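You operate a simulated robot arm through the tools that you are given. There is no shell and no other tool.

Carry out the task below with a simulated robot arm. There is one attempt and no reset: what you move stays moved.

TASK
Click the rebound until the display meets the test card within 5 lb.
Fine: match the card's rebound figure at the card's speed; finish with the crank at the bottom and the power off.

Only the result counts: the job must be done as asked and must still hold three seconds after the hand-in. Knocking over, shifting, dropping, spilling or breaking anything else fails it.

THE ROBOT
A 7-joint arm with a two-finger parallel gripper, fixed in place. Base frame: the origin is at the foot of the arm, x ahead of it, y to its left, z up. Lengths are in cm, angles in degrees, forces in N, time in s.
Its first joint turns from -166.0 to 166.0 degrees. Payload 4.4 kg.
Tool frame: the origin (TCP) lies between the finger pads and is the grasp point; the fingertips stand 2.3 cm ahead of it; z points along the fingers, y is the line along which they close. The gripper opens to 9.4 cm. The fingers are 3.8 cm wide and 1 cm thick; the gripper's body (5.4 by 9.6 cm) begins 3.9 cm behind the TCP.
Orientation is told as [roll, pitch, yaw] about the base's x, y, z axes, in that order, counted from this pose: with the fingers straight down and closing along the base's y, the tool's x points along the base's -x, its y along +y and its z along -z.

THE INTERFACE
- The arm moves only by the tool play_rows. Its argument "motion" is a list of rows, each a list of 3 entries, a list of its own where there are three numbers: the shift along the tool's x, y, z in cm, then the turn, a rotation vector about the tool's x, y, z in rad, then the closure in counts, from 0 (fully open) to 255 (shut). In form: [[[tx, ty, tz], [ax, ay, az], grip], ...]. A call has 1 to 20 rows; each row shifts and turns the commanded pose from where the row before left it, along the tool's axes as they then stand. Each row takes 0.2 s and may step no farther than 5 cm and 8.6 degrees from the row before; otherwise, or with a gripper value out of range, the whole call is refused. Where a pose cannot be reached the arm comes as near as it can. A force on the tool above 40 N (or 10 N above the force at the start of the call, whichever is more), or a blocked arm, ends the call early, and 0.2 s more pass. Each finger travels about 10.8 cm/s and halts on what it meets, pressing with about 23 N; the grip force reading is that of the motor and also rises with nothing between the fingers. The clock runs only during rows and for 0.2 s after the last one: add rows that do not move to give the fingers time. It gives the time, the measured TCP pose, the force on the tool (base axes), the opening and the grip force at its end, in the units of the frame above (readings bear some noise), with the torque about the TCP (base axes, N m) and any sound that the robot's microphone picked up.
- Cameras (640 x 400 px; columns grow to the right, rows downward): "scene" is fixed at [40.74, -64.84, 173.09]; the picture's right is [0.96, -0.27, 0.00], its down [-0.14, -0.50, -0.85] and it looks along [0.23, 0.82, -0.52] (base axes); focal length 361 px, centre (320, 200). "wrist" rides on the gripper at [8.6, 1.6, -7.5] in the tool frame; the picture's right is [-0.18, 0.98, 0.00], its down [-0.58, -0.11, -0.81] and it looks along [-0.79, -0.15, 0.59] (tool axes); focal length 243 px, centre (320, 200). There is no depth. A picture from a camera that has moved, and an enlarged one, comes with that camera's place and axes in the base frame and with its lens. The place of the scene camera against the robot may be out by one fixed shift of up to 1.2 cm in any direction.
- get_image(camera): a new picture of that camera. The clock stands still meanwhile.
- inspect(camera, box): a new picture of the part [left, top, right, bottom] of that camera's present view, enlarged. The clock stands still meanwhile.
- hand_in(): hands the job in; it is judged then, once.

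Nothing tells you positions but the pictures and the camera data. Unless the task says otherwise, let go and move clear before handing in.

The tools are called after ">>>" as a command line: name --argument value ..., lists and objects as JSON in quotes. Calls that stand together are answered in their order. play_rows: Moves the arm, as the interface text tells. Its arguments: {"type":"object","properties":{"motion":{"type":"array","items":{"type":"array"}}},"required":["motion"]} The other tools are called the same way: get_image (camera) takes a picture; inspect (camera, box) takes an enlarged picture of a part of a camera's view; hand_in () hands the job in.

At the start:

```text
time_s: 0.0
eef_pos: [41.37, 43.68, 128.72]
tcp_rot: [0.1, 0.1, 0.1]
contact_force: [0.6, 0.6, 0.6]
torque: [-0.01, -0.01, 0.01]
grip_width: 9.41
finger_force: 0.0
```

scene: 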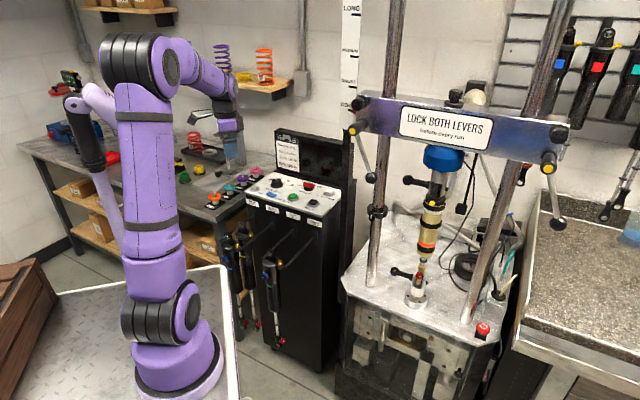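
wrist: 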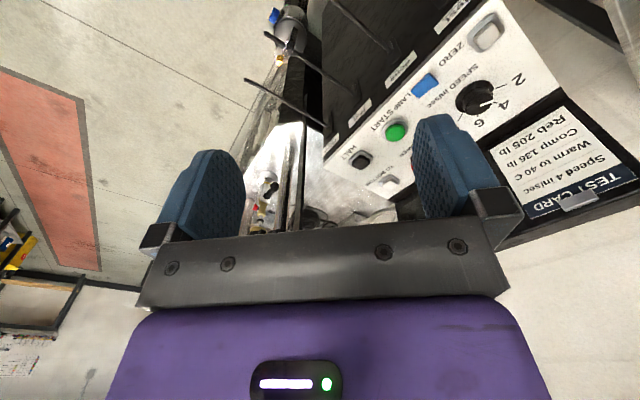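

I see a shock dyno: a machine with a damper clamped in it on the right, and a control console with a test card in the middle. I'll look closer at the console, the damper and the levers before moving.

>>> inspect --camera "scene" --box '[230, 120, 360, 240]'

>>> inspect --camera "scene" --box '[330, 80, 590, 250]'

>>> inspect --camera "scene" --box '[330, 200, 530, 380]'

>>> inspect --camera "wrist" --box '[320, 0, 640, 220]'

```text
3.33 times, centred on (295, 180) of scene
camera zoom: at [40.74, -64.84, 173.09], right [0.96, -0.27, 0.0], down [-0.14, -0.5, -0.85], along [0.23, 0.82, -0.52], focal length 1203 px, centre (403, 267)
```

zoom: 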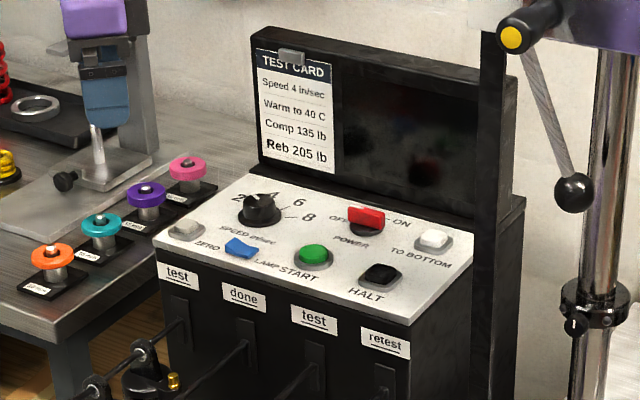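

```text
2.35 times, centred on (460, 165) of scene
camera zoom: at [40.74, -64.84, 173.09], right [0.96, -0.27, 0.0], down [-0.14, -0.5, -0.85], along [0.23, 0.82, -0.52], focal length 849 px, centre (-9, 282)
```

zoom: 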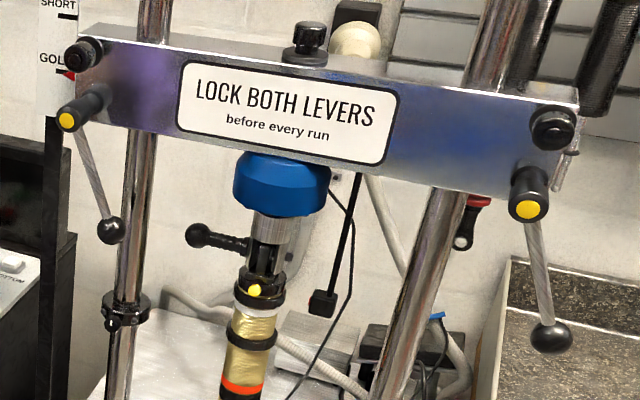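

```text
2.22 times, centred on (430, 290) of scene
camera zoom: at [40.74, -64.84, 173.09], right [0.96, -0.27, 0.0], down [-0.14, -0.5, -0.85], along [0.23, 0.82, -0.52], focal length 802 px, centre (76, 0)
```

zoom: 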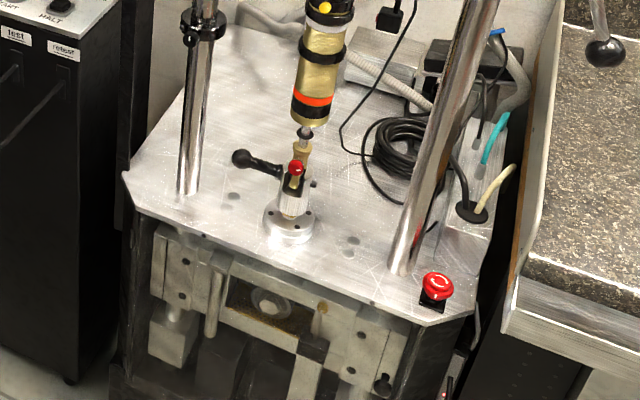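

```text
1.82 times, centred on (480, 110) of wrist
camera zoom: at [32.78, 45.17, 136.08], right [0.18, 0.98, 0.0], down [0.58, -0.11, 0.81], along [0.79, -0.15, -0.59], focal length 441 px, centre (29, 364)
```

zoom: 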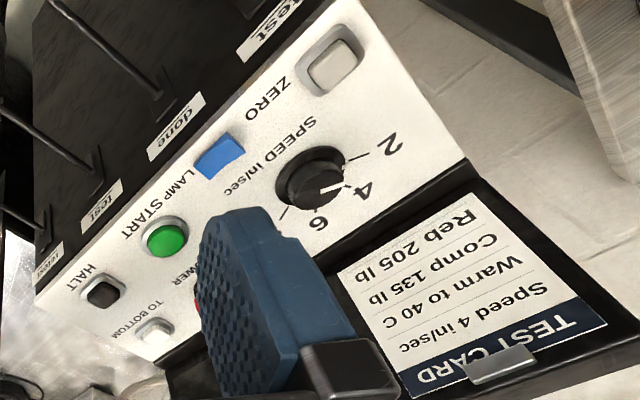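

The console and dyno are visible; I need finer detail on the damper's adjusters, the crossbar levers, the knob pointer and the arm's base.

>>> inspect --camera "scene" --box '[390, 240, 454, 310]'

>>> inspect --camera "scene" --box '[400, 150, 470, 250]'

>>> inspect --camera "scene" --box '[340, 80, 400, 190]'

>>> inspect --camera "scene" --box '[520, 110, 590, 240]'

>>> inspect --camera "scene" --box '[250, 160, 330, 220]'

>>> inspect --camera "scene" --box '[0, 200, 340, 400]'

```text
5.71 times, centred on (422, 275) of scene
camera zoom: at [40.74, -64.84, 173.09], right [0.96, -0.27, 0.0], down [-0.14, -0.5, -0.85], along [0.23, 0.82, -0.52], focal length 2062 px, centre (-263, -229)
```

zoom: 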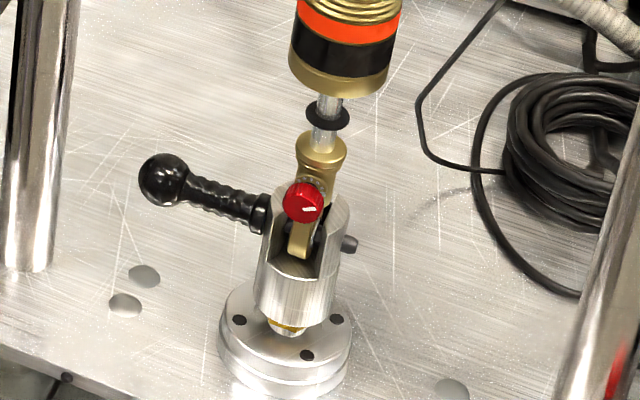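

```text
4.00 times, centred on (435, 200) of scene
camera zoom: at [40.74, -64.84, 173.09], right [0.96, -0.27, 0.0], down [-0.14, -0.5, -0.85], along [0.23, 0.82, -0.52], focal length 1443 px, centre (-140, 200)
```

zoom: 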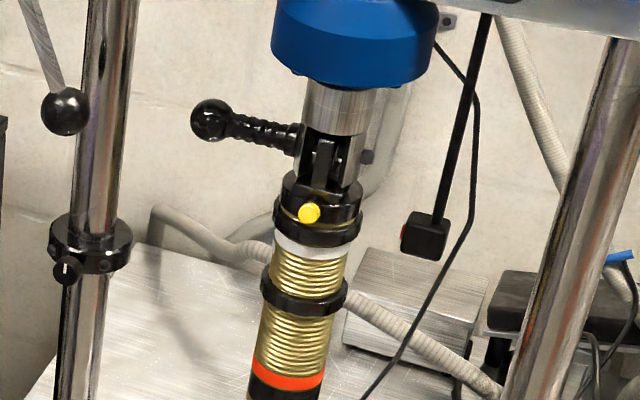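

```text
3.64 times, centred on (370, 135) of scene
camera zoom: at [40.74, -64.84, 173.09], right [0.96, -0.27, 0.0], down [-0.14, -0.5, -0.85], along [0.23, 0.82, -0.52], focal length 1312 px, centre (138, 436)
```

zoom: 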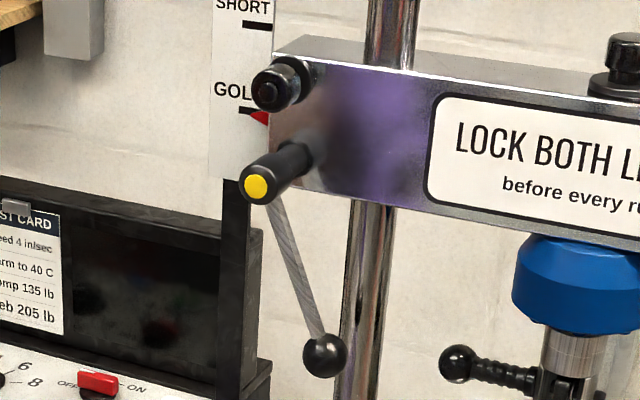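

```text
3.08 times, centred on (555, 175) of scene
camera zoom: at [40.74, -64.84, 173.09], right [0.96, -0.27, 0.0], down [-0.14, -0.5, -0.85], along [0.23, 0.82, -0.52], focal length 1110 px, centre (-403, 277)
```

zoom: 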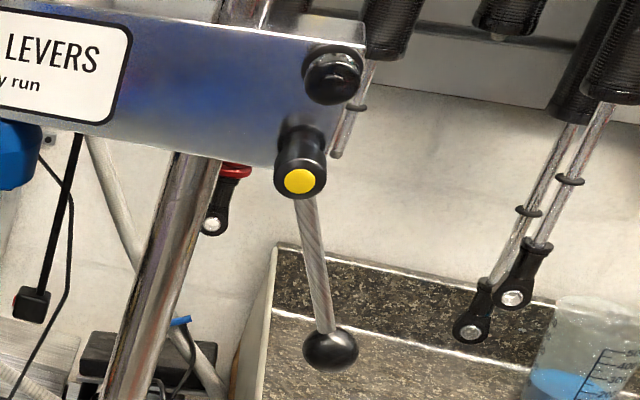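

```text
6.67 times, centred on (290, 190) of scene
camera zoom: at [40.74, -64.84, 173.09], right [0.96, -0.27, 0.0], down [-0.14, -0.5, -0.85], along [0.23, 0.82, -0.52], focal length 2405 px, centre (520, 267)
```

zoom: 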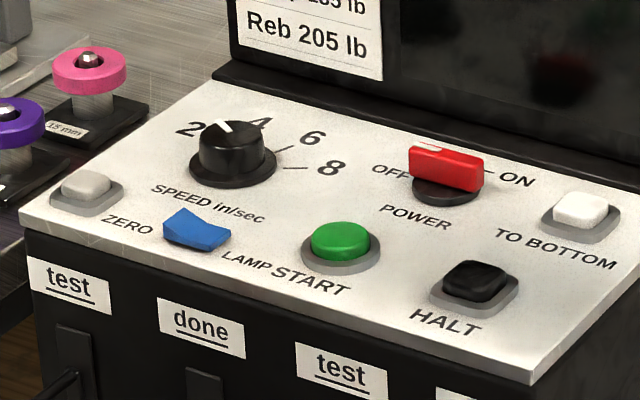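

```text
1.88 times, centred on (170, 300) of scene
camera zoom: at [40.74, -64.84, 173.09], right [0.96, -0.27, 0.0], down [-0.14, -0.5, -0.85], along [0.23, 0.82, -0.52], focal length 679 px, centre (602, 12)
```

zoom: 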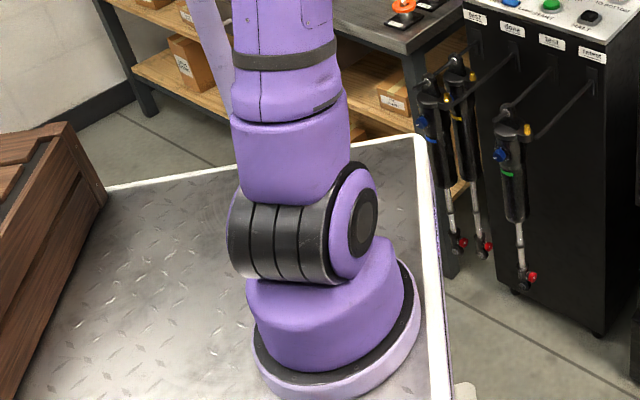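

The console sits around (50–77, 47–65, z≈100), and the dyno's centre is near (98, 12) with its crossbar at z≈135–142. The display is dark, so power is off. Next I'll swing the wrist camera over to look at the crossbar levers.

>>> play_rows --motion '[[[-0.3, -4.2, -1], [0, 0, 0], 0], [[-0.3, -4.2, -1], [0, 0, 0], 0], [[-0.3, -4.2, -1], [0, 0, 0], 0], [[-0.3, -4.2, -1], [0, 0, 0], 0], [[-0.3, -4.2, -1], [0, 0, 0], 0], [[0, 0, 0], [0, 0, 0], 0]]'

>>> get_image --camera "scene"

>>> get_image --camera "wrist"

```text
time_s: 1.4
eef_pos: [43.09, 22.57, 133.62]
tcp_rot: [0.2, 0.1, 0.1]
contact_force: [-0.1, -0.4, 0.9]
torque: [-0.01, 0.02, 0.0]
grip_width: 9.38
finger_force: 0.1
```

```text
taken
```

scene: 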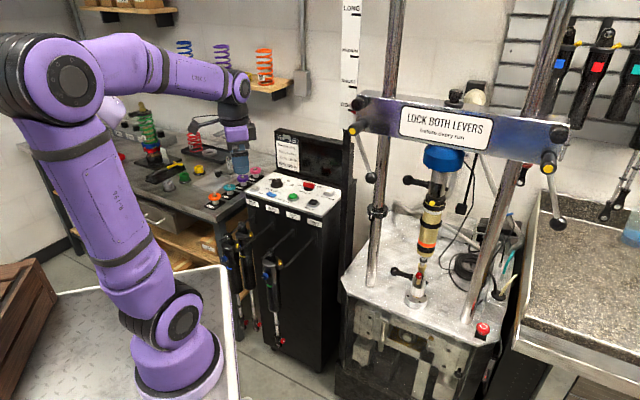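

```text
taken
camera wrist: at [34.37, 23.98, 140.98], right [0.18, 0.98, 0.0], down [0.58, -0.11, 0.81], along [0.79, -0.15, -0.59], focal length 243 px, centre (320, 200)
```

wrist: 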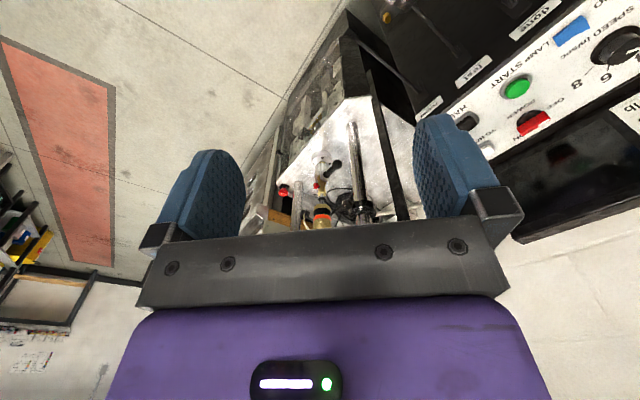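

The scene and wrist cameras agree on the tool position. The gripper body hides the crossbar from here, so I'll keep moving right and tilt the tool so the wrist camera looks more level.

>>> play_rows --motion '[[[0, -4.2, -1], [0, 0, 0], 0], [[0, -4.2, -1], [0, 0, 0], 0], [[0, -4.2, -1], [0, 0, 0], 0], [[0, -4.2, -1], [0, 0, 0], 0], [[0, -2, -1], [0, 0, 0], 0], [[0, 0, 0], [0, -0.14, 0], 0], [[0, 0, 0], [0, -0.14, 0], 0], [[0, 0, 0], [0, -0.14, 0], 0], [[0, 0, 0], [0, -0.14, 0], 0], [[0, 0, 0], [0, 0, 0], 0]]'

>>> get_image --camera "wrist"

>>> get_image --camera "scene"

```text
time_s: 3.6
eef_pos: [43.03, 3.79, 138.63]
tcp_rot: [0.1, -32.1, 0.0]
contact_force: [0.0, 0.9, -0.2]
torque: [0.01, -0.02, -0.02]
grip_width: 9.4
finger_force: 0.1
```

```text
taken
camera wrist: at [31.72, 5.34, 140.28], right [0.15, 0.98, 0.1], down [0.06, -0.11, 0.99], along [0.99, -0.15, -0.08], focal length 243 px, centre (320, 200)
```

wrist: 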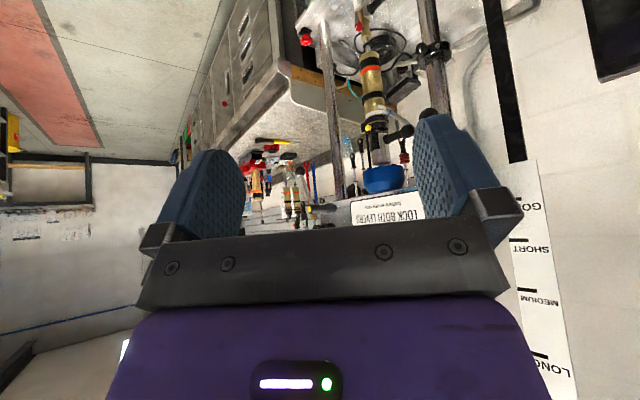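

```text
taken
```

scene: 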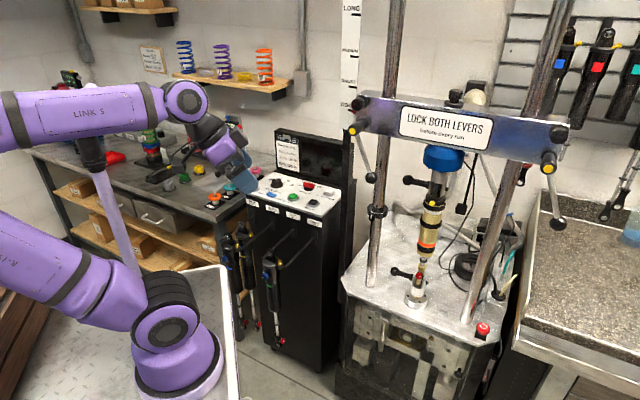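

The gripper body still hides the crossbar, so I'll lift straight up about 20 cm to look down past the fingers at the levers.

>>> play_rows --motion '[[[-2.65, 0, -4.24], [0, 0, 0], 0], [[-2.65, 0, -4.24], [0, 0, 0], 0], [[-2.65, 0, -4.24], [0, 0, 0], 0], [[-2.65, 0, -4.24], [0, 0, 0], 0], [[0, 0, 0], [0, 0, 0], 0]]'

>>> get_image --camera "wrist"

>>> get_image --camera "scene"

```text
time_s: 4.8
eef_pos: [43.28, 3.86, 158.69]
tcp_rot: [0.1, -32.1, -0.1]
contact_force: [0.1, 0.0, -0.6]
torque: [-0.03, 0.0, 0.02]
grip_width: 9.37
finger_force: 0.1
```

```text
taken
camera wrist: at [31.96, 5.37, 160.42], right [0.16, 0.98, 0.1], down [0.07, -0.11, 0.99], along [0.99, -0.15, -0.08], focal length 243 px, centre (320, 200)
```

wrist: 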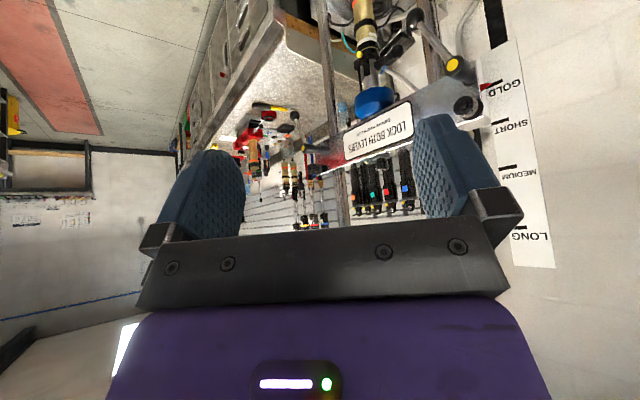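

```text
taken
```

scene: 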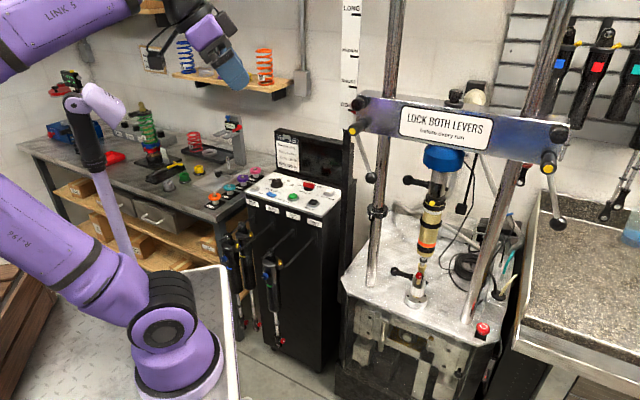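

>>> inspect --camera "wrist" --box '[310, 0, 530, 140]'

>>> inspect --camera "wrist" --box '[400, 0, 490, 120]'

>>> inspect --camera "wrist" --box '[230, 90, 350, 180]'

```text
2.86 times, centred on (420, 70) of wrist
camera zoom: at [31.96, 5.37, 160.42], right [0.16, 0.98, 0.1], down [0.07, -0.11, 0.99], along [0.99, -0.15, -0.08], focal length 693 px, centre (34, 571)
```

zoom: 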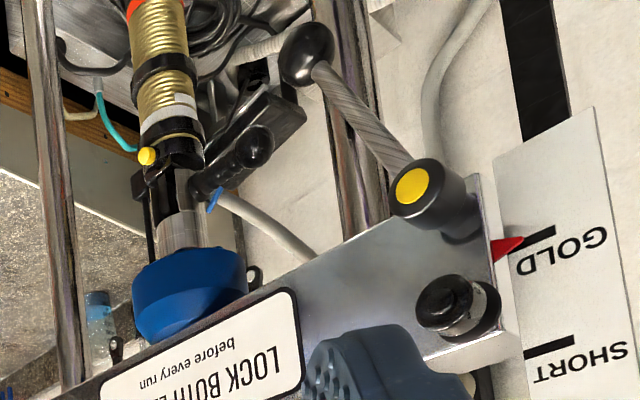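

```text
3.33 times, centred on (445, 60) of wrist
camera zoom: at [31.96, 5.37, 160.42], right [0.16, 0.98, 0.1], down [0.07, -0.11, 0.99], along [0.99, -0.15, -0.08], focal length 809 px, centre (-97, 667)
```

zoom: 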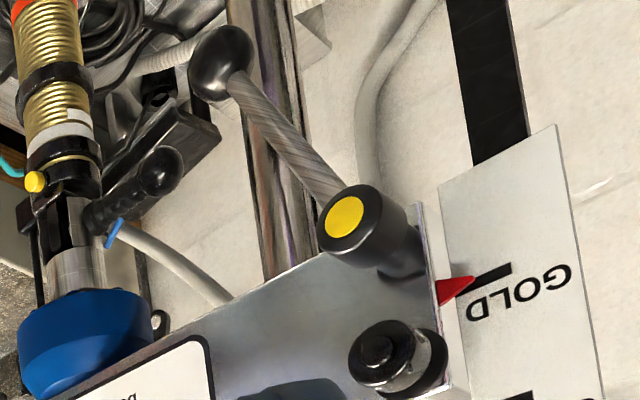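

```text
4.44 times, centred on (290, 135) of wrist
camera zoom: at [31.96, 5.37, 160.42], right [0.16, 0.98, 0.1], down [0.07, -0.11, 0.99], along [0.99, -0.15, -0.08], focal length 1078 px, centre (453, 489)
```

zoom: 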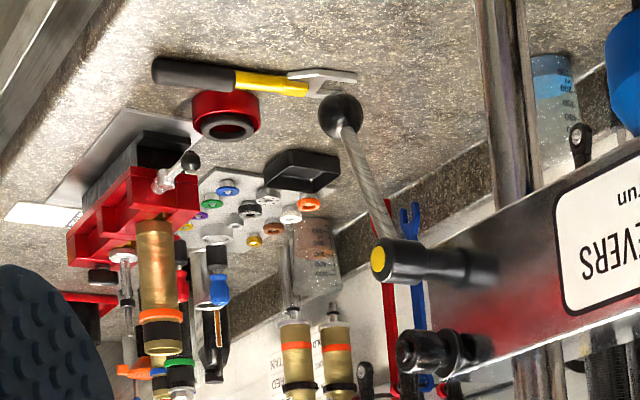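

Both levers hang at the same angle (about 24° off vertical) and the crossbar pointer sits at GOLD. Now I'll move over to the console with a straight-down, yawed tool to view the panel closely.

>>> play_rows --motion '[[[0, 0, 0], [0, 0.14, 0], 0], [[0, 0, 0], [0, 0.14, 0], 0], [[0, 0, 0], [0, 0.14, 0], 0], [[0, 0, 0], [0, 0.14, 0], 0], [[-1, 4.4, 2], [0, 0, 0], 0], [[-1, 4.4, 2], [0, 0, 0], 0], [[-1, 4.4, 2], [0, 0, 0], 0], [[-1, 4.4, 2], [0, 0, 0], 0], [[-1, 4.4, 2], [0, 0, 0], 0], [[-1, 4.4, 2], [0, 0, -0.14], 0], [[0, 0, 0], [0, 0, -0.14], 0], [[0, 0, 0], [0, 0, -0.14], 0], [[0, 0, 0], [0, 0, -0.14], 0], [[0, 0, 0], [0, 0, -0.14], 0], [[0, 0, 0], [0, 0, -0.14], 0], [[0, 0, 0], [0, 0, 0], 0]]'

>>> get_image --camera "wrist"

>>> get_image --camera "scene"

```text
time_s: 8.2
eef_pos: [48.97, 30.37, 146.51]
tcp_rot: [0.1, 0.0, 48.4]
contact_force: [0.5, 0.3, 0.6]
torque: [-0.02, 0.02, -0.01]
grip_width: 9.41
finger_force: 0.1
```

```text
taken
camera wrist: at [42.0, 24.82, 154.0], right [-0.61, 0.79, 0.0], down [0.47, 0.36, 0.81], along [0.64, 0.49, -0.59], focal length 243 px, centre (320, 200)
```

wrist: 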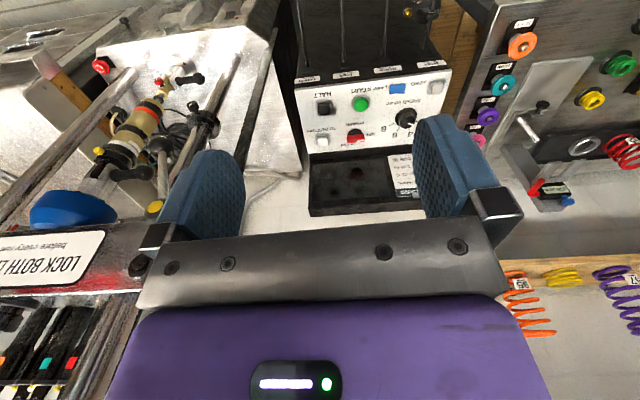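

```text
taken
```

scene: 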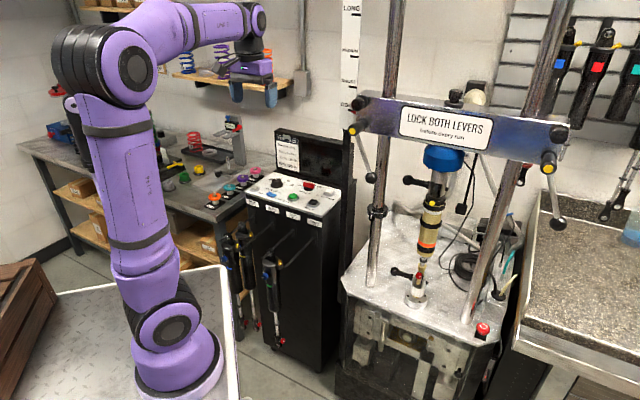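

Good view of the whole console and the dyno from here. I'll zoom in on the panel controls and the damper's lower end.

>>> inspect --camera "wrist" --box '[290, 65, 450, 165]'

>>> inspect --camera "wrist" --box '[330, 90, 430, 155]'

>>> inspect --camera "wrist" --box '[80, 40, 240, 200]'

>>> inspect --camera "wrist" --box '[140, 50, 220, 110]'

```text
4.00 times, centred on (370, 115) of wrist
camera zoom: at [42.0, 24.82, 154.0], right [-0.61, 0.79, 0.0], down [0.47, 0.36, 0.81], along [0.64, 0.49, -0.59], focal length 970 px, centre (120, 540)
```

zoom: 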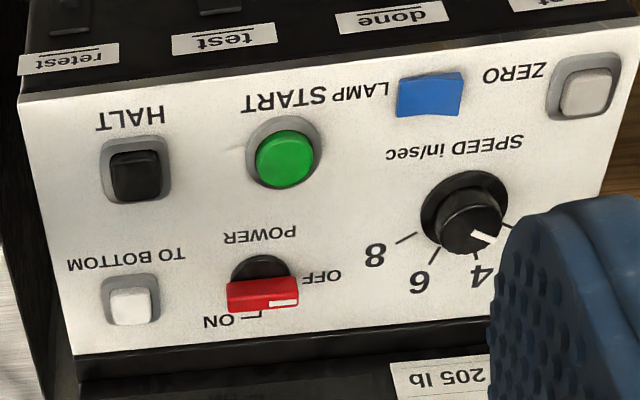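

```text
6.15 times, centred on (380, 122) of wrist
camera zoom: at [42.0, 24.82, 154.0], right [-0.61, 0.79, 0.0], down [0.47, 0.36, 0.81], along [0.64, 0.49, -0.59], focal length 1493 px, centre (-49, 677)
```

zoom: 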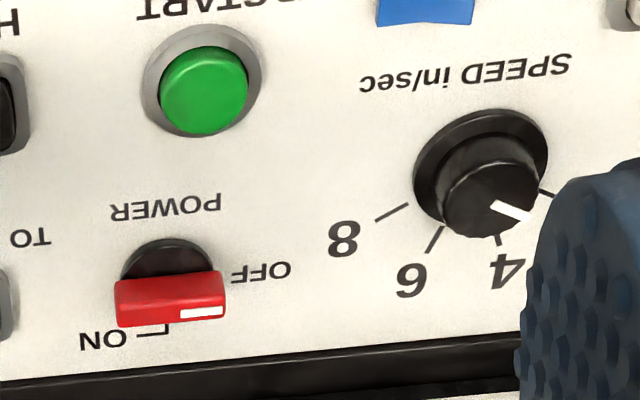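

```text
2.50 times, centred on (160, 120) of wrist
camera zoom: at [42.0, 24.82, 154.0], right [-0.61, 0.79, 0.0], down [0.47, 0.36, 0.81], along [0.64, 0.49, -0.59], focal length 606 px, centre (720, 400)
```

zoom: 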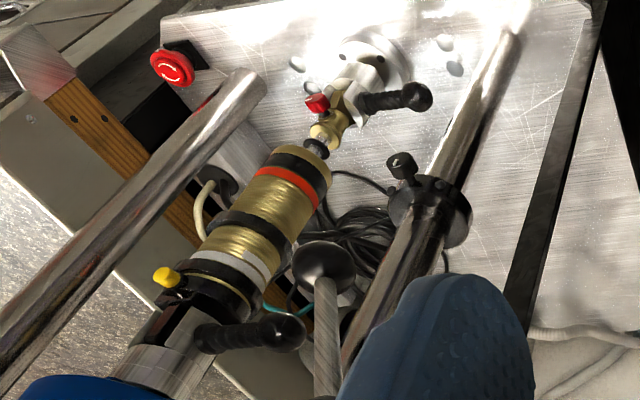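

```text
6.67 times, centred on (180, 80) of wrist
camera zoom: at [42.0, 24.82, 154.0], right [-0.61, 0.79, 0.0], down [0.47, 0.36, 0.81], along [0.64, 0.49, -0.59], focal length 1618 px, centre (1253, 1000)
```

zoom: 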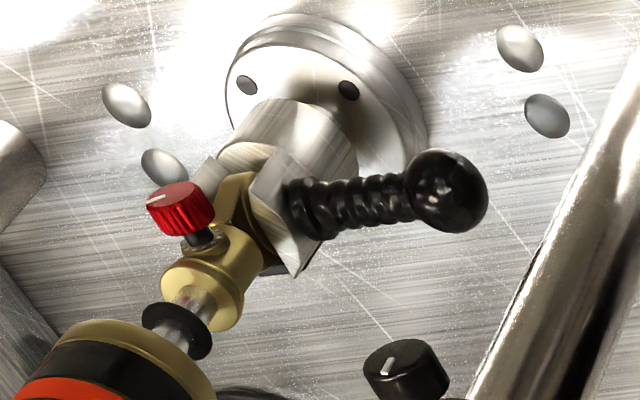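

The power switch is a rotary bar pointing at OFF, and the speed pointer seems near 2 or between 2 and 4. I'll move the camera closer over the speed knob to read it exactly.

>>> play_rows --motion '[[[0, 2.5, 4], [0, 0, 0], 0], [[0, 2.5, 4], [0, 0, 0], 0], [[0, 2.5, 4], [0, 0, 0], 0], [[0, 2, 4], [0, 0, 0], 0], [[0, 0, 0], [0, 0, 0], 0]]'

>>> get_image --camera "wrist"

```text
time_s: 9.4
eef_pos: [41.96, 36.57, 130.7]
tcp_rot: [0.0, 0.0, 48.2]
contact_force: [0.2, -0.3, -0.1]
torque: [-0.04, 0.02, 0.0]
grip_width: 9.42
finger_force: 0.0
```

```text
taken
camera wrist: at [34.97, 31.09, 138.12], right [-0.61, 0.79, 0.0], down [0.47, 0.36, 0.81], along [0.64, 0.49, -0.59], focal length 243 px, centre (320, 200)
```

wrist: 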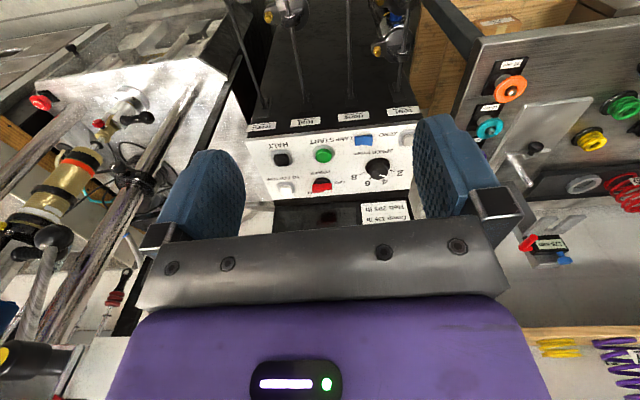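

>>> inspect --camera "wrist" --box '[330, 140, 420, 200]'

>>> inspect --camera "wrist" --box '[260, 120, 420, 220]'

```text
6.67 times, centred on (375, 170) of wrist
camera zoom: at [34.97, 31.09, 138.12], right [-0.61, 0.79, 0.0], down [0.47, 0.36, 0.81], along [0.64, 0.49, -0.59], focal length 1618 px, centre (-47, 400)
```

zoom: 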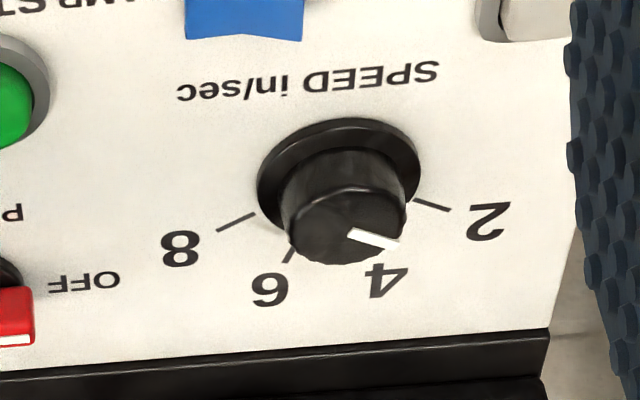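

```text
4.00 times, centred on (340, 170) of wrist
camera zoom: at [34.97, 31.09, 138.12], right [-0.61, 0.79, 0.0], down [0.47, 0.36, 0.81], along [0.64, 0.49, -0.59], focal length 970 px, centre (240, 320)
```

zoom: 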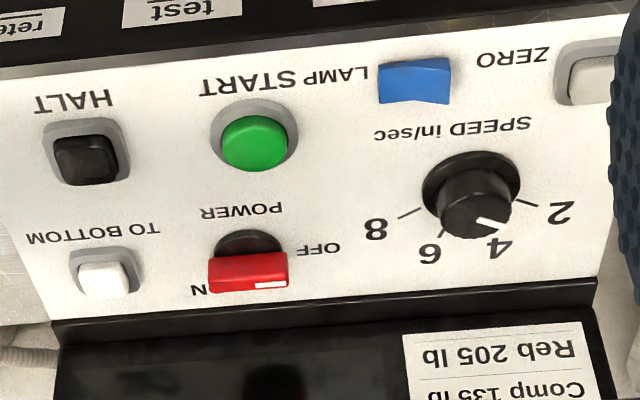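

The speed pointer is parallel with the "2" tick, so it must be moved to 4 (about 40° clockwise). The knob centre works out to about (58.2, 65.4), top z≈102.3. I'll hover above it with the gripper open and check alignment.

>>> play_rows --motion '[[[-3.59, 0.794, 2.08], [0, 0, 0], 0], [[-3.59, 0.794, 2.08], [0, 0, 0], 0], [[-3.59, 0.794, 2.08], [0, 0, 0], 0], [[-3.59, 0.794, 2.08], [0, 0, 0], 0], [[-3.59, 0.794, 2.08], [0, 0, 0], 0], [[-3.59, 0.794, 2.08], [0, 0, 0], 0], [[-3.59, 0.794, 2.08], [0, 0, 0], 0], [[-3.59, 0.794, 2.08], [0, 0, 0], 0], [[-3.59, 0.794, 2.08], [0, 0, 0], 0], [[0, 0, 0], [0, 0, -0.117], 0], [[0, 0, 0], [0, 0, -0.117], 0], [[0, 0, 0], [0, 0, -0.117], 0], [[0, 0, 0], [0, 0, 0], 0]]'

>>> get_image --camera "wrist"

>>> inspect --camera "scene" --box '[210, 80, 350, 230]'

```text
time_s: 12.2
eef_pos: [58.04, 65.41, 111.95]
tcp_rot: [0.1, 0.0, 68.3]
contact_force: [-0.2, 0.2, 0.5]
torque: [0.01, -0.01, 0.0]
grip_width: 9.42
finger_force: 0.0
```

```text
taken
camera wrist: at [53.37, 57.9, 119.24], right [-0.85, 0.53, 0.0], down [0.32, 0.5, 0.81], along [0.43, 0.68, -0.59], focal length 243 px, centre (320, 200)
```

wrist: 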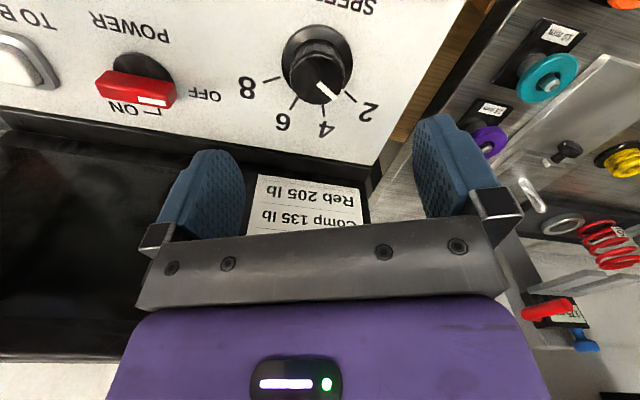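

```text
2.67 times, centred on (280, 155) of scene
camera zoom: at [40.74, -64.84, 173.09], right [0.96, -0.27, 0.0], down [-0.14, -0.5, -0.85], along [0.23, 0.82, -0.52], focal length 962 px, centre (427, 320)
```

zoom: 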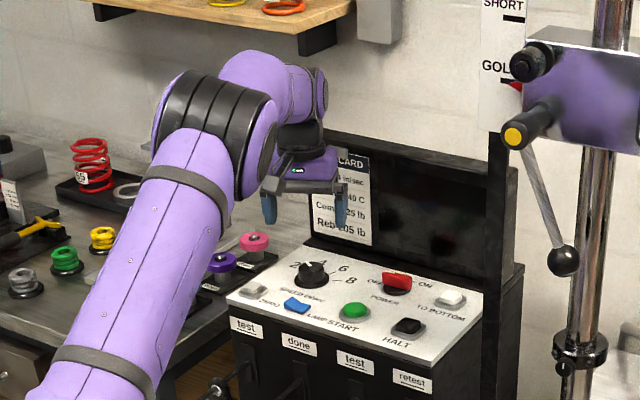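

>>> inspect --camera "wrist" --box '[230, 10, 390, 150]'

>>> inspect --camera "wrist" --box '[70, 20, 230, 130]'

>>> inspect --camera "wrist" --box '[0, 80, 260, 320]'

```text
2.86 times, centred on (310, 80) of wrist
camera zoom: at [53.37, 57.9, 119.24], right [-0.85, 0.53, 0.0], down [0.32, 0.5, 0.81], along [0.43, 0.68, -0.59], focal length 693 px, centre (349, 543)
```

zoom: 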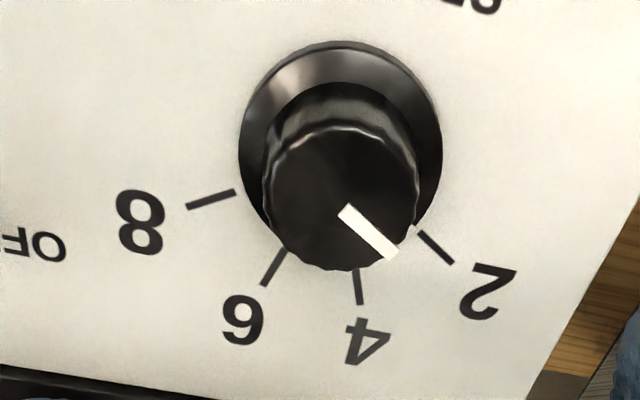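

```text
3.64 times, centred on (150, 75) of wrist
camera zoom: at [53.37, 57.9, 119.24], right [-0.85, 0.53, 0.0], down [0.32, 0.5, 0.81], along [0.43, 0.68, -0.59], focal length 882 px, centre (938, 654)
```

zoom: 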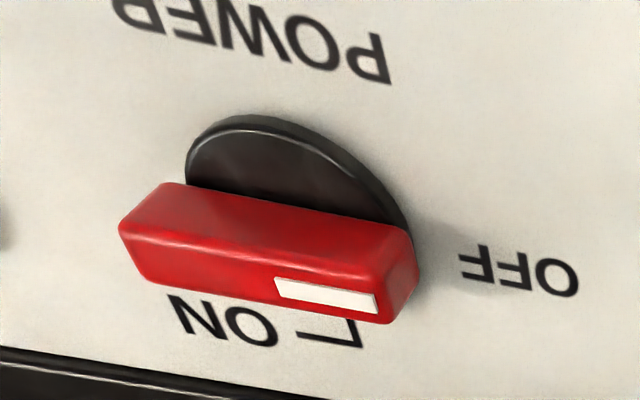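

```text
1.67 times, centred on (130, 200) of wrist
camera zoom: at [53.37, 57.9, 119.24], right [-0.85, 0.53, 0.0], down [0.32, 0.5, 0.81], along [0.43, 0.68, -0.59], focal length 404 px, centre (637, 200)
```

zoom: 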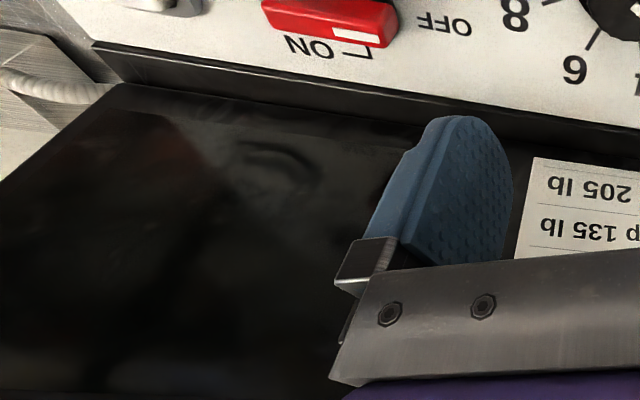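

The pointer is on 2; the knob centre is about (58.1, 65.0). I'll descend, grip the knob, and turn it 40° clockwise to the 4 mark.

>>> play_rows --motion '[[[0.15, -0.09, 3], [0, 0, 0], 0], [[0.15, -0.09, 3], [0, 0, 0], 0], [[0, 0, 2.9], [0, 0, 0], 0], [[0, 0, 0], [0, 0, 0], 0]]'

>>> get_image --camera "wrist"

>>> inspect --camera "scene" --box '[240, 120, 340, 220]'

```text
time_s: 13.2
eef_pos: [58.14, 65.23, 103.03]
tcp_rot: [0.1, 0.0, 68.3]
contact_force: [0.1, 0.3, -0.1]
torque: [0.0, -0.02, -0.02]
grip_width: 9.39
finger_force: 0.1
```

```text
taken
camera wrist: at [53.38, 57.69, 110.34], right [-0.84, 0.53, 0.0], down [0.32, 0.5, 0.81], along [0.43, 0.68, -0.59], focal length 243 px, centre (320, 200)
```

wrist: 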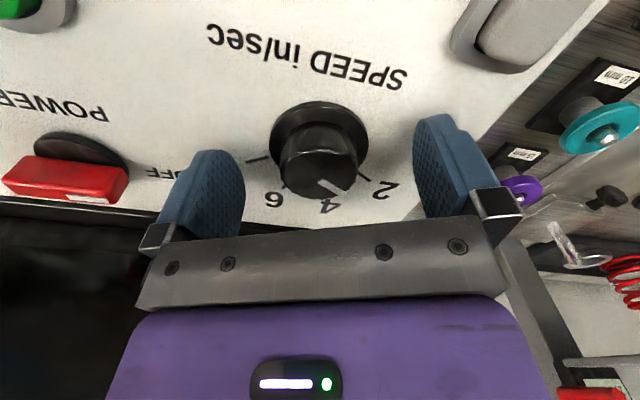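

```text
4.00 times, centred on (290, 170) of scene
camera zoom: at [40.74, -64.84, 173.09], right [0.96, -0.27, 0.0], down [-0.14, -0.5, -0.85], along [0.23, 0.82, -0.52], focal length 1443 px, centre (440, 320)
```

zoom: 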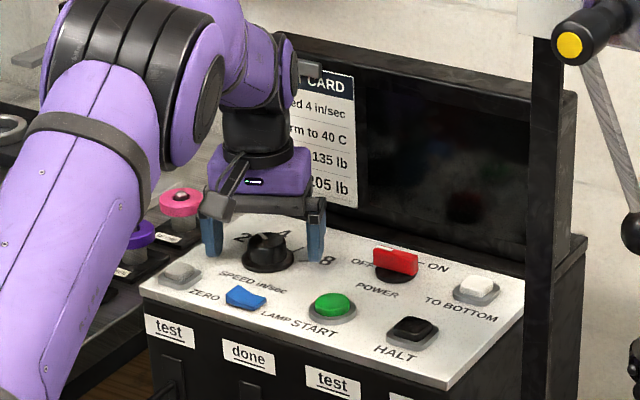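

The knob sits centred between the fingers. I'll close on it and turn 40° clockwise.

>>> play_rows --motion '[[[0, 0, 0], [0, 0, 0], 255], [[0, 0, 0], [0, 0, 0], 255], [[0, 0, 0], [0, 0, 0], 255], [[0, 0, 0], [0, 0, 0.07], 255], [[0, 0, 0], [0, 0, 0.07], 255], [[0, 0, 0], [0, 0, 0.07], 255], [[0, 0, 0], [0, 0, 0.07], 255], [[0, 0, 0], [0, 0, 0.07], 255], [[0, 0, 0], [0, 0, 0.07], 255], [[0, 0, 0], [0, 0, 0.07], 255], [[0, 0, 0], [0, 0, 0.07], 255], [[0, 0, 0], [0, 0, 0.07], 255], [[0, 0, 0], [0, 0, 0.07], 255], [[0, 0, 0], [0, 0, 0], 255]]'

>>> get_image --camera "wrist"

```text
time_s: 16.2
eef_pos: [58.23, 65.19, 102.97]
tcp_rot: [0.1, 0.0, 28.2]
contact_force: [6.9, 34.4, -8.0]
torque: [0.76, 0.08, 0.06]
grip_width: 4.03
finger_force: 45.0
```

```text
taken
camera wrist: at [49.67, 62.51, 110.39], right [-0.3, 0.95, 0.0], down [0.57, 0.18, 0.81], along [0.77, 0.24, -0.59], focal length 243 px, centre (320, 200)
```

wrist: 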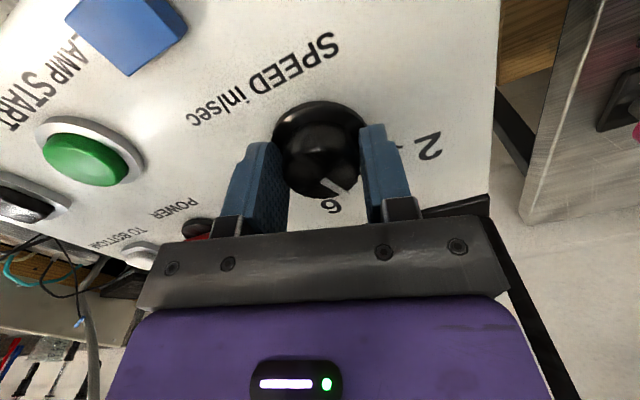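

The knob has turned with the gripper. I'll release and look at where the pointer ended up.

>>> play_rows --motion '[[[0, 0, 0], [0, 0, 0], 0], [[0, 0, 0], [0, 0, 0], 0], [[0, 0, 0], [0, 0, 0], 0], [[0, 0, -3], [0, 0, 0], 0], [[0, 0, -3], [0, 0, 0], 0], [[0, 0, -3], [0, 0, 0], 0], [[0, 0, 0], [0, 0, 0], 0]]'

>>> get_image --camera "wrist"

>>> inspect --camera "wrist" --box '[240, 10, 410, 150]'

```text
time_s: 17.8
eef_pos: [58.16, 65.19, 112.04]
tcp_rot: [0.1, -0.1, 28.2]
contact_force: [0.7, 1.0, -0.2]
torque: [-0.01, 0.01, 0.02]
grip_width: 9.43
finger_force: 0.0
```

```text
taken
camera wrist: at [49.68, 62.33, 119.45], right [-0.3, 0.95, 0.0], down [0.56, 0.18, 0.81], along [0.77, 0.24, -0.59], focal length 243 px, centre (320, 200)
```

wrist: 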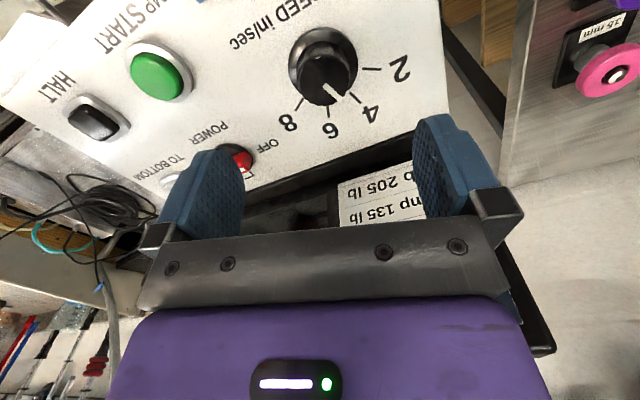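

```text
2.86 times, centred on (325, 80) of wrist
camera zoom: at [49.68, 62.33, 119.45], right [-0.3, 0.95, 0.0], down [0.56, 0.18, 0.81], along [0.77, 0.24, -0.59], focal length 693 px, centre (306, 543)
```

zoom: 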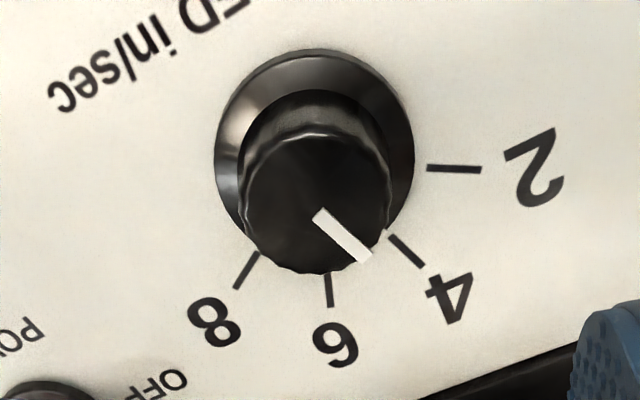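

The pointer is now exactly on 4. Next is the POWER switch: I'll close the fingers, align with the panel, and position beside the handle's OFF end before pushing it clockwise to ON.

>>> play_rows --motion '[[[0, 0, 0], [0, 0, -0.103], 255], [[0, 0, 0], [0, 0, -0.103], 255], [[0, 0, 0], [0, 0, -0.104], 255], [[-0.17, -3.8, 0], [0, 0, 0], 255], [[-0.17, -3.8, 0], [0, 0, 0], 255], [[-0.17, -3.8, 0], [0, 0, 0], 255], [[0, 0, 0], [0, 0, 0], 255]]'

>>> get_image --camera "wrist"

```text
time_s: 19.4
eef_pos: [66.69, 57.54, 112.02]
tcp_rot: [0.2, -0.1, 46.1]
contact_force: [0.3, 0.8, -0.5]
torque: [-0.01, 0.0, 0.01]
grip_width: 0.02
finger_force: 22.6
```

```text
taken
camera wrist: at [59.55, 52.36, 119.4], right [-0.58, 0.82, 0.0], down [0.48, 0.34, 0.81], along [0.66, 0.47, -0.59], focal length 243 px, centre (320, 200)
```

wrist: 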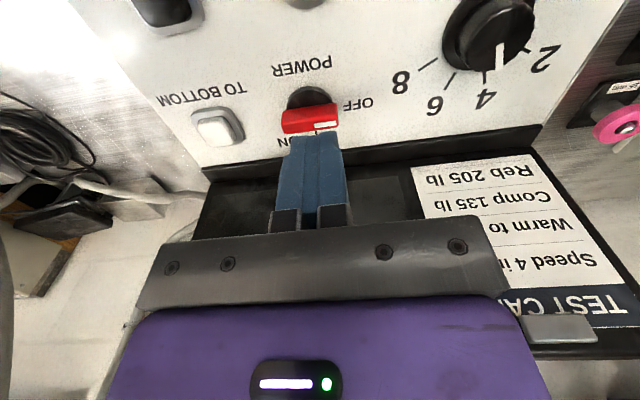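

>>> inspect --camera "wrist" --box '[250, 60, 390, 160]'

```text
4.00 times, centred on (320, 110) of wrist
camera zoom: at [59.55, 52.36, 119.4], right [-0.58, 0.82, 0.0], down [0.48, 0.34, 0.81], along [0.66, 0.47, -0.59], focal length 970 px, centre (320, 560)
```

zoom: 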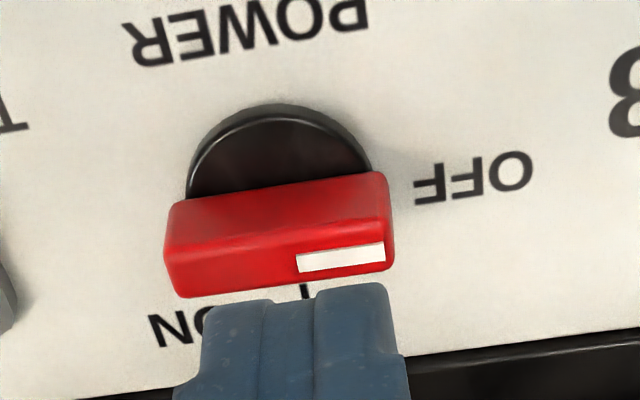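

The handle centre is about (70.35, 59.05) and the ON tick is a 90° clockwise turn from OFF. I'll descend just in front of the OFF end of the handle.

>>> play_rows --motion '[[[0, 0.48, 3], [0, 0, 0], 255], [[0, 0, 3], [0, 0, 0], 255], [[0, 0, 2.7], [0, 0, 0], 255], [[0, 0, 0], [0, 0, 0], 255]]'

>>> get_image --camera "wrist"

>>> inspect --camera "scene" --box '[250, 130, 350, 220]'

```text
time_s: 20.4
eef_pos: [66.26, 57.84, 103.4]
tcp_rot: [0.1, -0.1, 45.9]
contact_force: [-0.5, 0.4, -0.2]
torque: [-0.02, 0.0, 0.0]
grip_width: 0.0
finger_force: 23.0
```

```text
taken
camera wrist: at [59.06, 52.66, 110.69], right [-0.58, 0.82, 0.0], down [0.48, 0.34, 0.81], along [0.66, 0.47, -0.59], focal length 243 px, centre (320, 200)
```

wrist: 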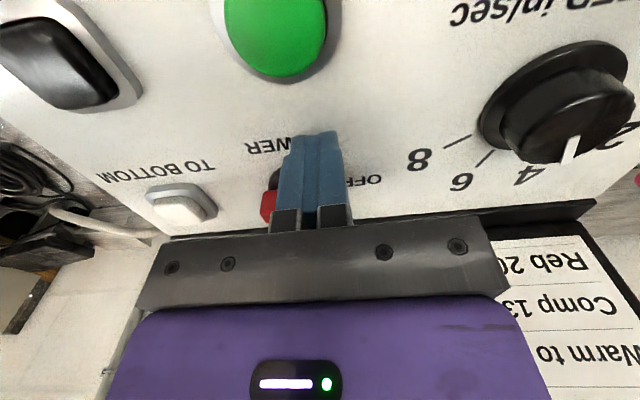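

```text
4.44 times, centred on (300, 175) of scene
camera zoom: at [40.74, -64.84, 173.09], right [0.96, -0.27, 0.0], down [-0.14, -0.5, -0.85], along [0.23, 0.82, -0.52], focal length 1604 px, centre (409, 311)
```

zoom: 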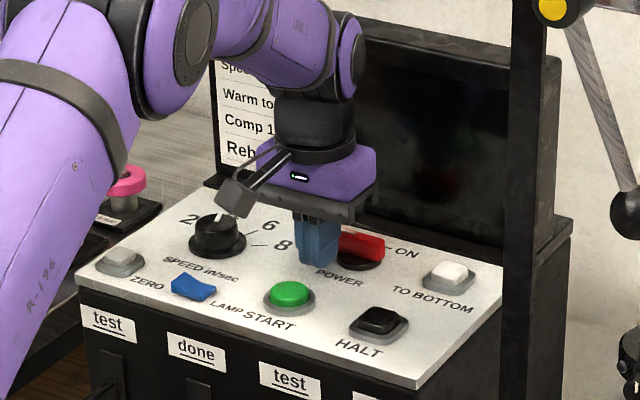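

The closed fingers are in front of the handle's OFF end. Pushing it toward the display now, in small steps.

>>> play_rows --motion '[[[-0.4, 0, 0], [0, 0, 0], 255], [[-0.4, 0, 0], [0, 0, 0], 255], [[-0.4, 0, 0], [0, 0, 0], 255], [[-0.3, 0, 0], [0, 0, 0], 255], [[-0.3, 0, 0], [0, 0, 0], 255], [[-0.3, 0, 0], [0, 0, 0], 255], [[-0.3, 0, 0], [0, 0, 0], 255], [[-0.3, 0, 0], [0, 0, 0], 255]]'

>>> inspect --camera "scene" --box '[250, 120, 350, 220]'

>>> get_image --camera "wrist"

```text
time_s: 22.2
eef_pos: [68.36, 59.76, 103.49]
tcp_rot: [0.0, 0.0, 45.8]
contact_force: [-0.1, 0.1, 0.0]
torque: [0.02, -0.02, 0.01]
grip_width: 0.0
finger_force: 22.5
```

```text
4.00 times, centred on (300, 170) of scene
camera zoom: at [40.74, -64.84, 173.09], right [0.96, -0.27, 0.0], down [-0.14, -0.5, -0.85], along [0.23, 0.82, -0.52], focal length 1443 px, centre (400, 320)
```

zoom: 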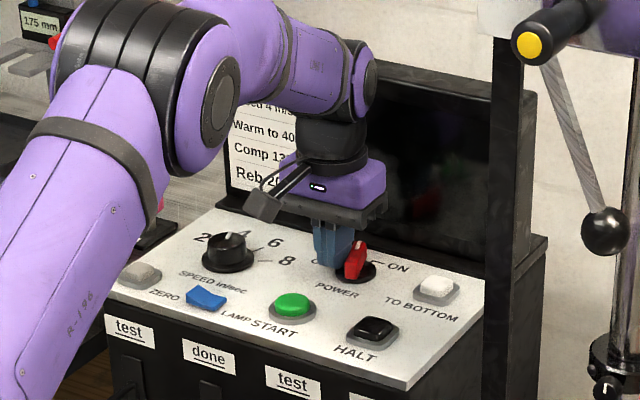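

```text
taken
camera wrist: at [61.1, 54.57, 110.77], right [-0.58, 0.82, 0.0], down [0.48, 0.34, 0.81], along [0.66, 0.47, -0.59], focal length 243 px, centre (320, 200)
```

wrist: 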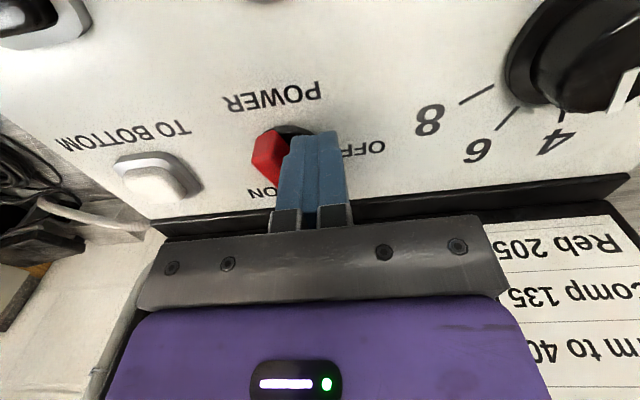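

The handle has turned most of the way. I'll nudge it sideways to finish the 90°, then check the display.

>>> play_rows --motion '[[[-0.1, -0.2, 0], [0, 0, 0], 255], [[0, -0.2, 0], [0, 0, 0], 255], [[0, -0.15, 0], [0, 0, 0], 255], [[0, 0, 0], [0, 0, 0], 255]]'

>>> inspect --camera "scene" --box '[250, 120, 350, 220]'

>>> get_image --camera "wrist"

```text
time_s: 23.2
eef_pos: [68.66, 59.61, 103.3]
tcp_rot: [0.1, 0.0, 46.0]
contact_force: [-1.7, 3.6, 0.1]
torque: [0.03, 0.03, 0.02]
grip_width: 0.0
finger_force: 22.8
```

```text
4.00 times, centred on (300, 170) of scene
camera zoom: at [40.74, -64.84, 173.09], right [0.96, -0.27, 0.0], down [-0.14, -0.5, -0.85], along [0.23, 0.82, -0.52], focal length 1443 px, centre (400, 320)
```

zoom: 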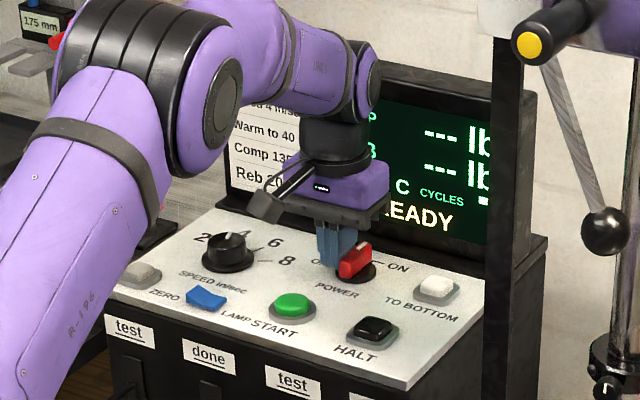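

```text
taken
camera wrist: at [61.43, 54.41, 110.72], right [-0.58, 0.82, 0.0], down [0.48, 0.34, 0.81], along [0.66, 0.47, -0.59], focal length 243 px, centre (320, 200)
```

wrist: 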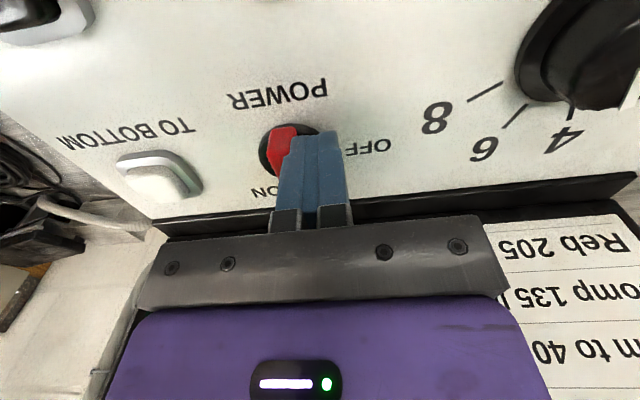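

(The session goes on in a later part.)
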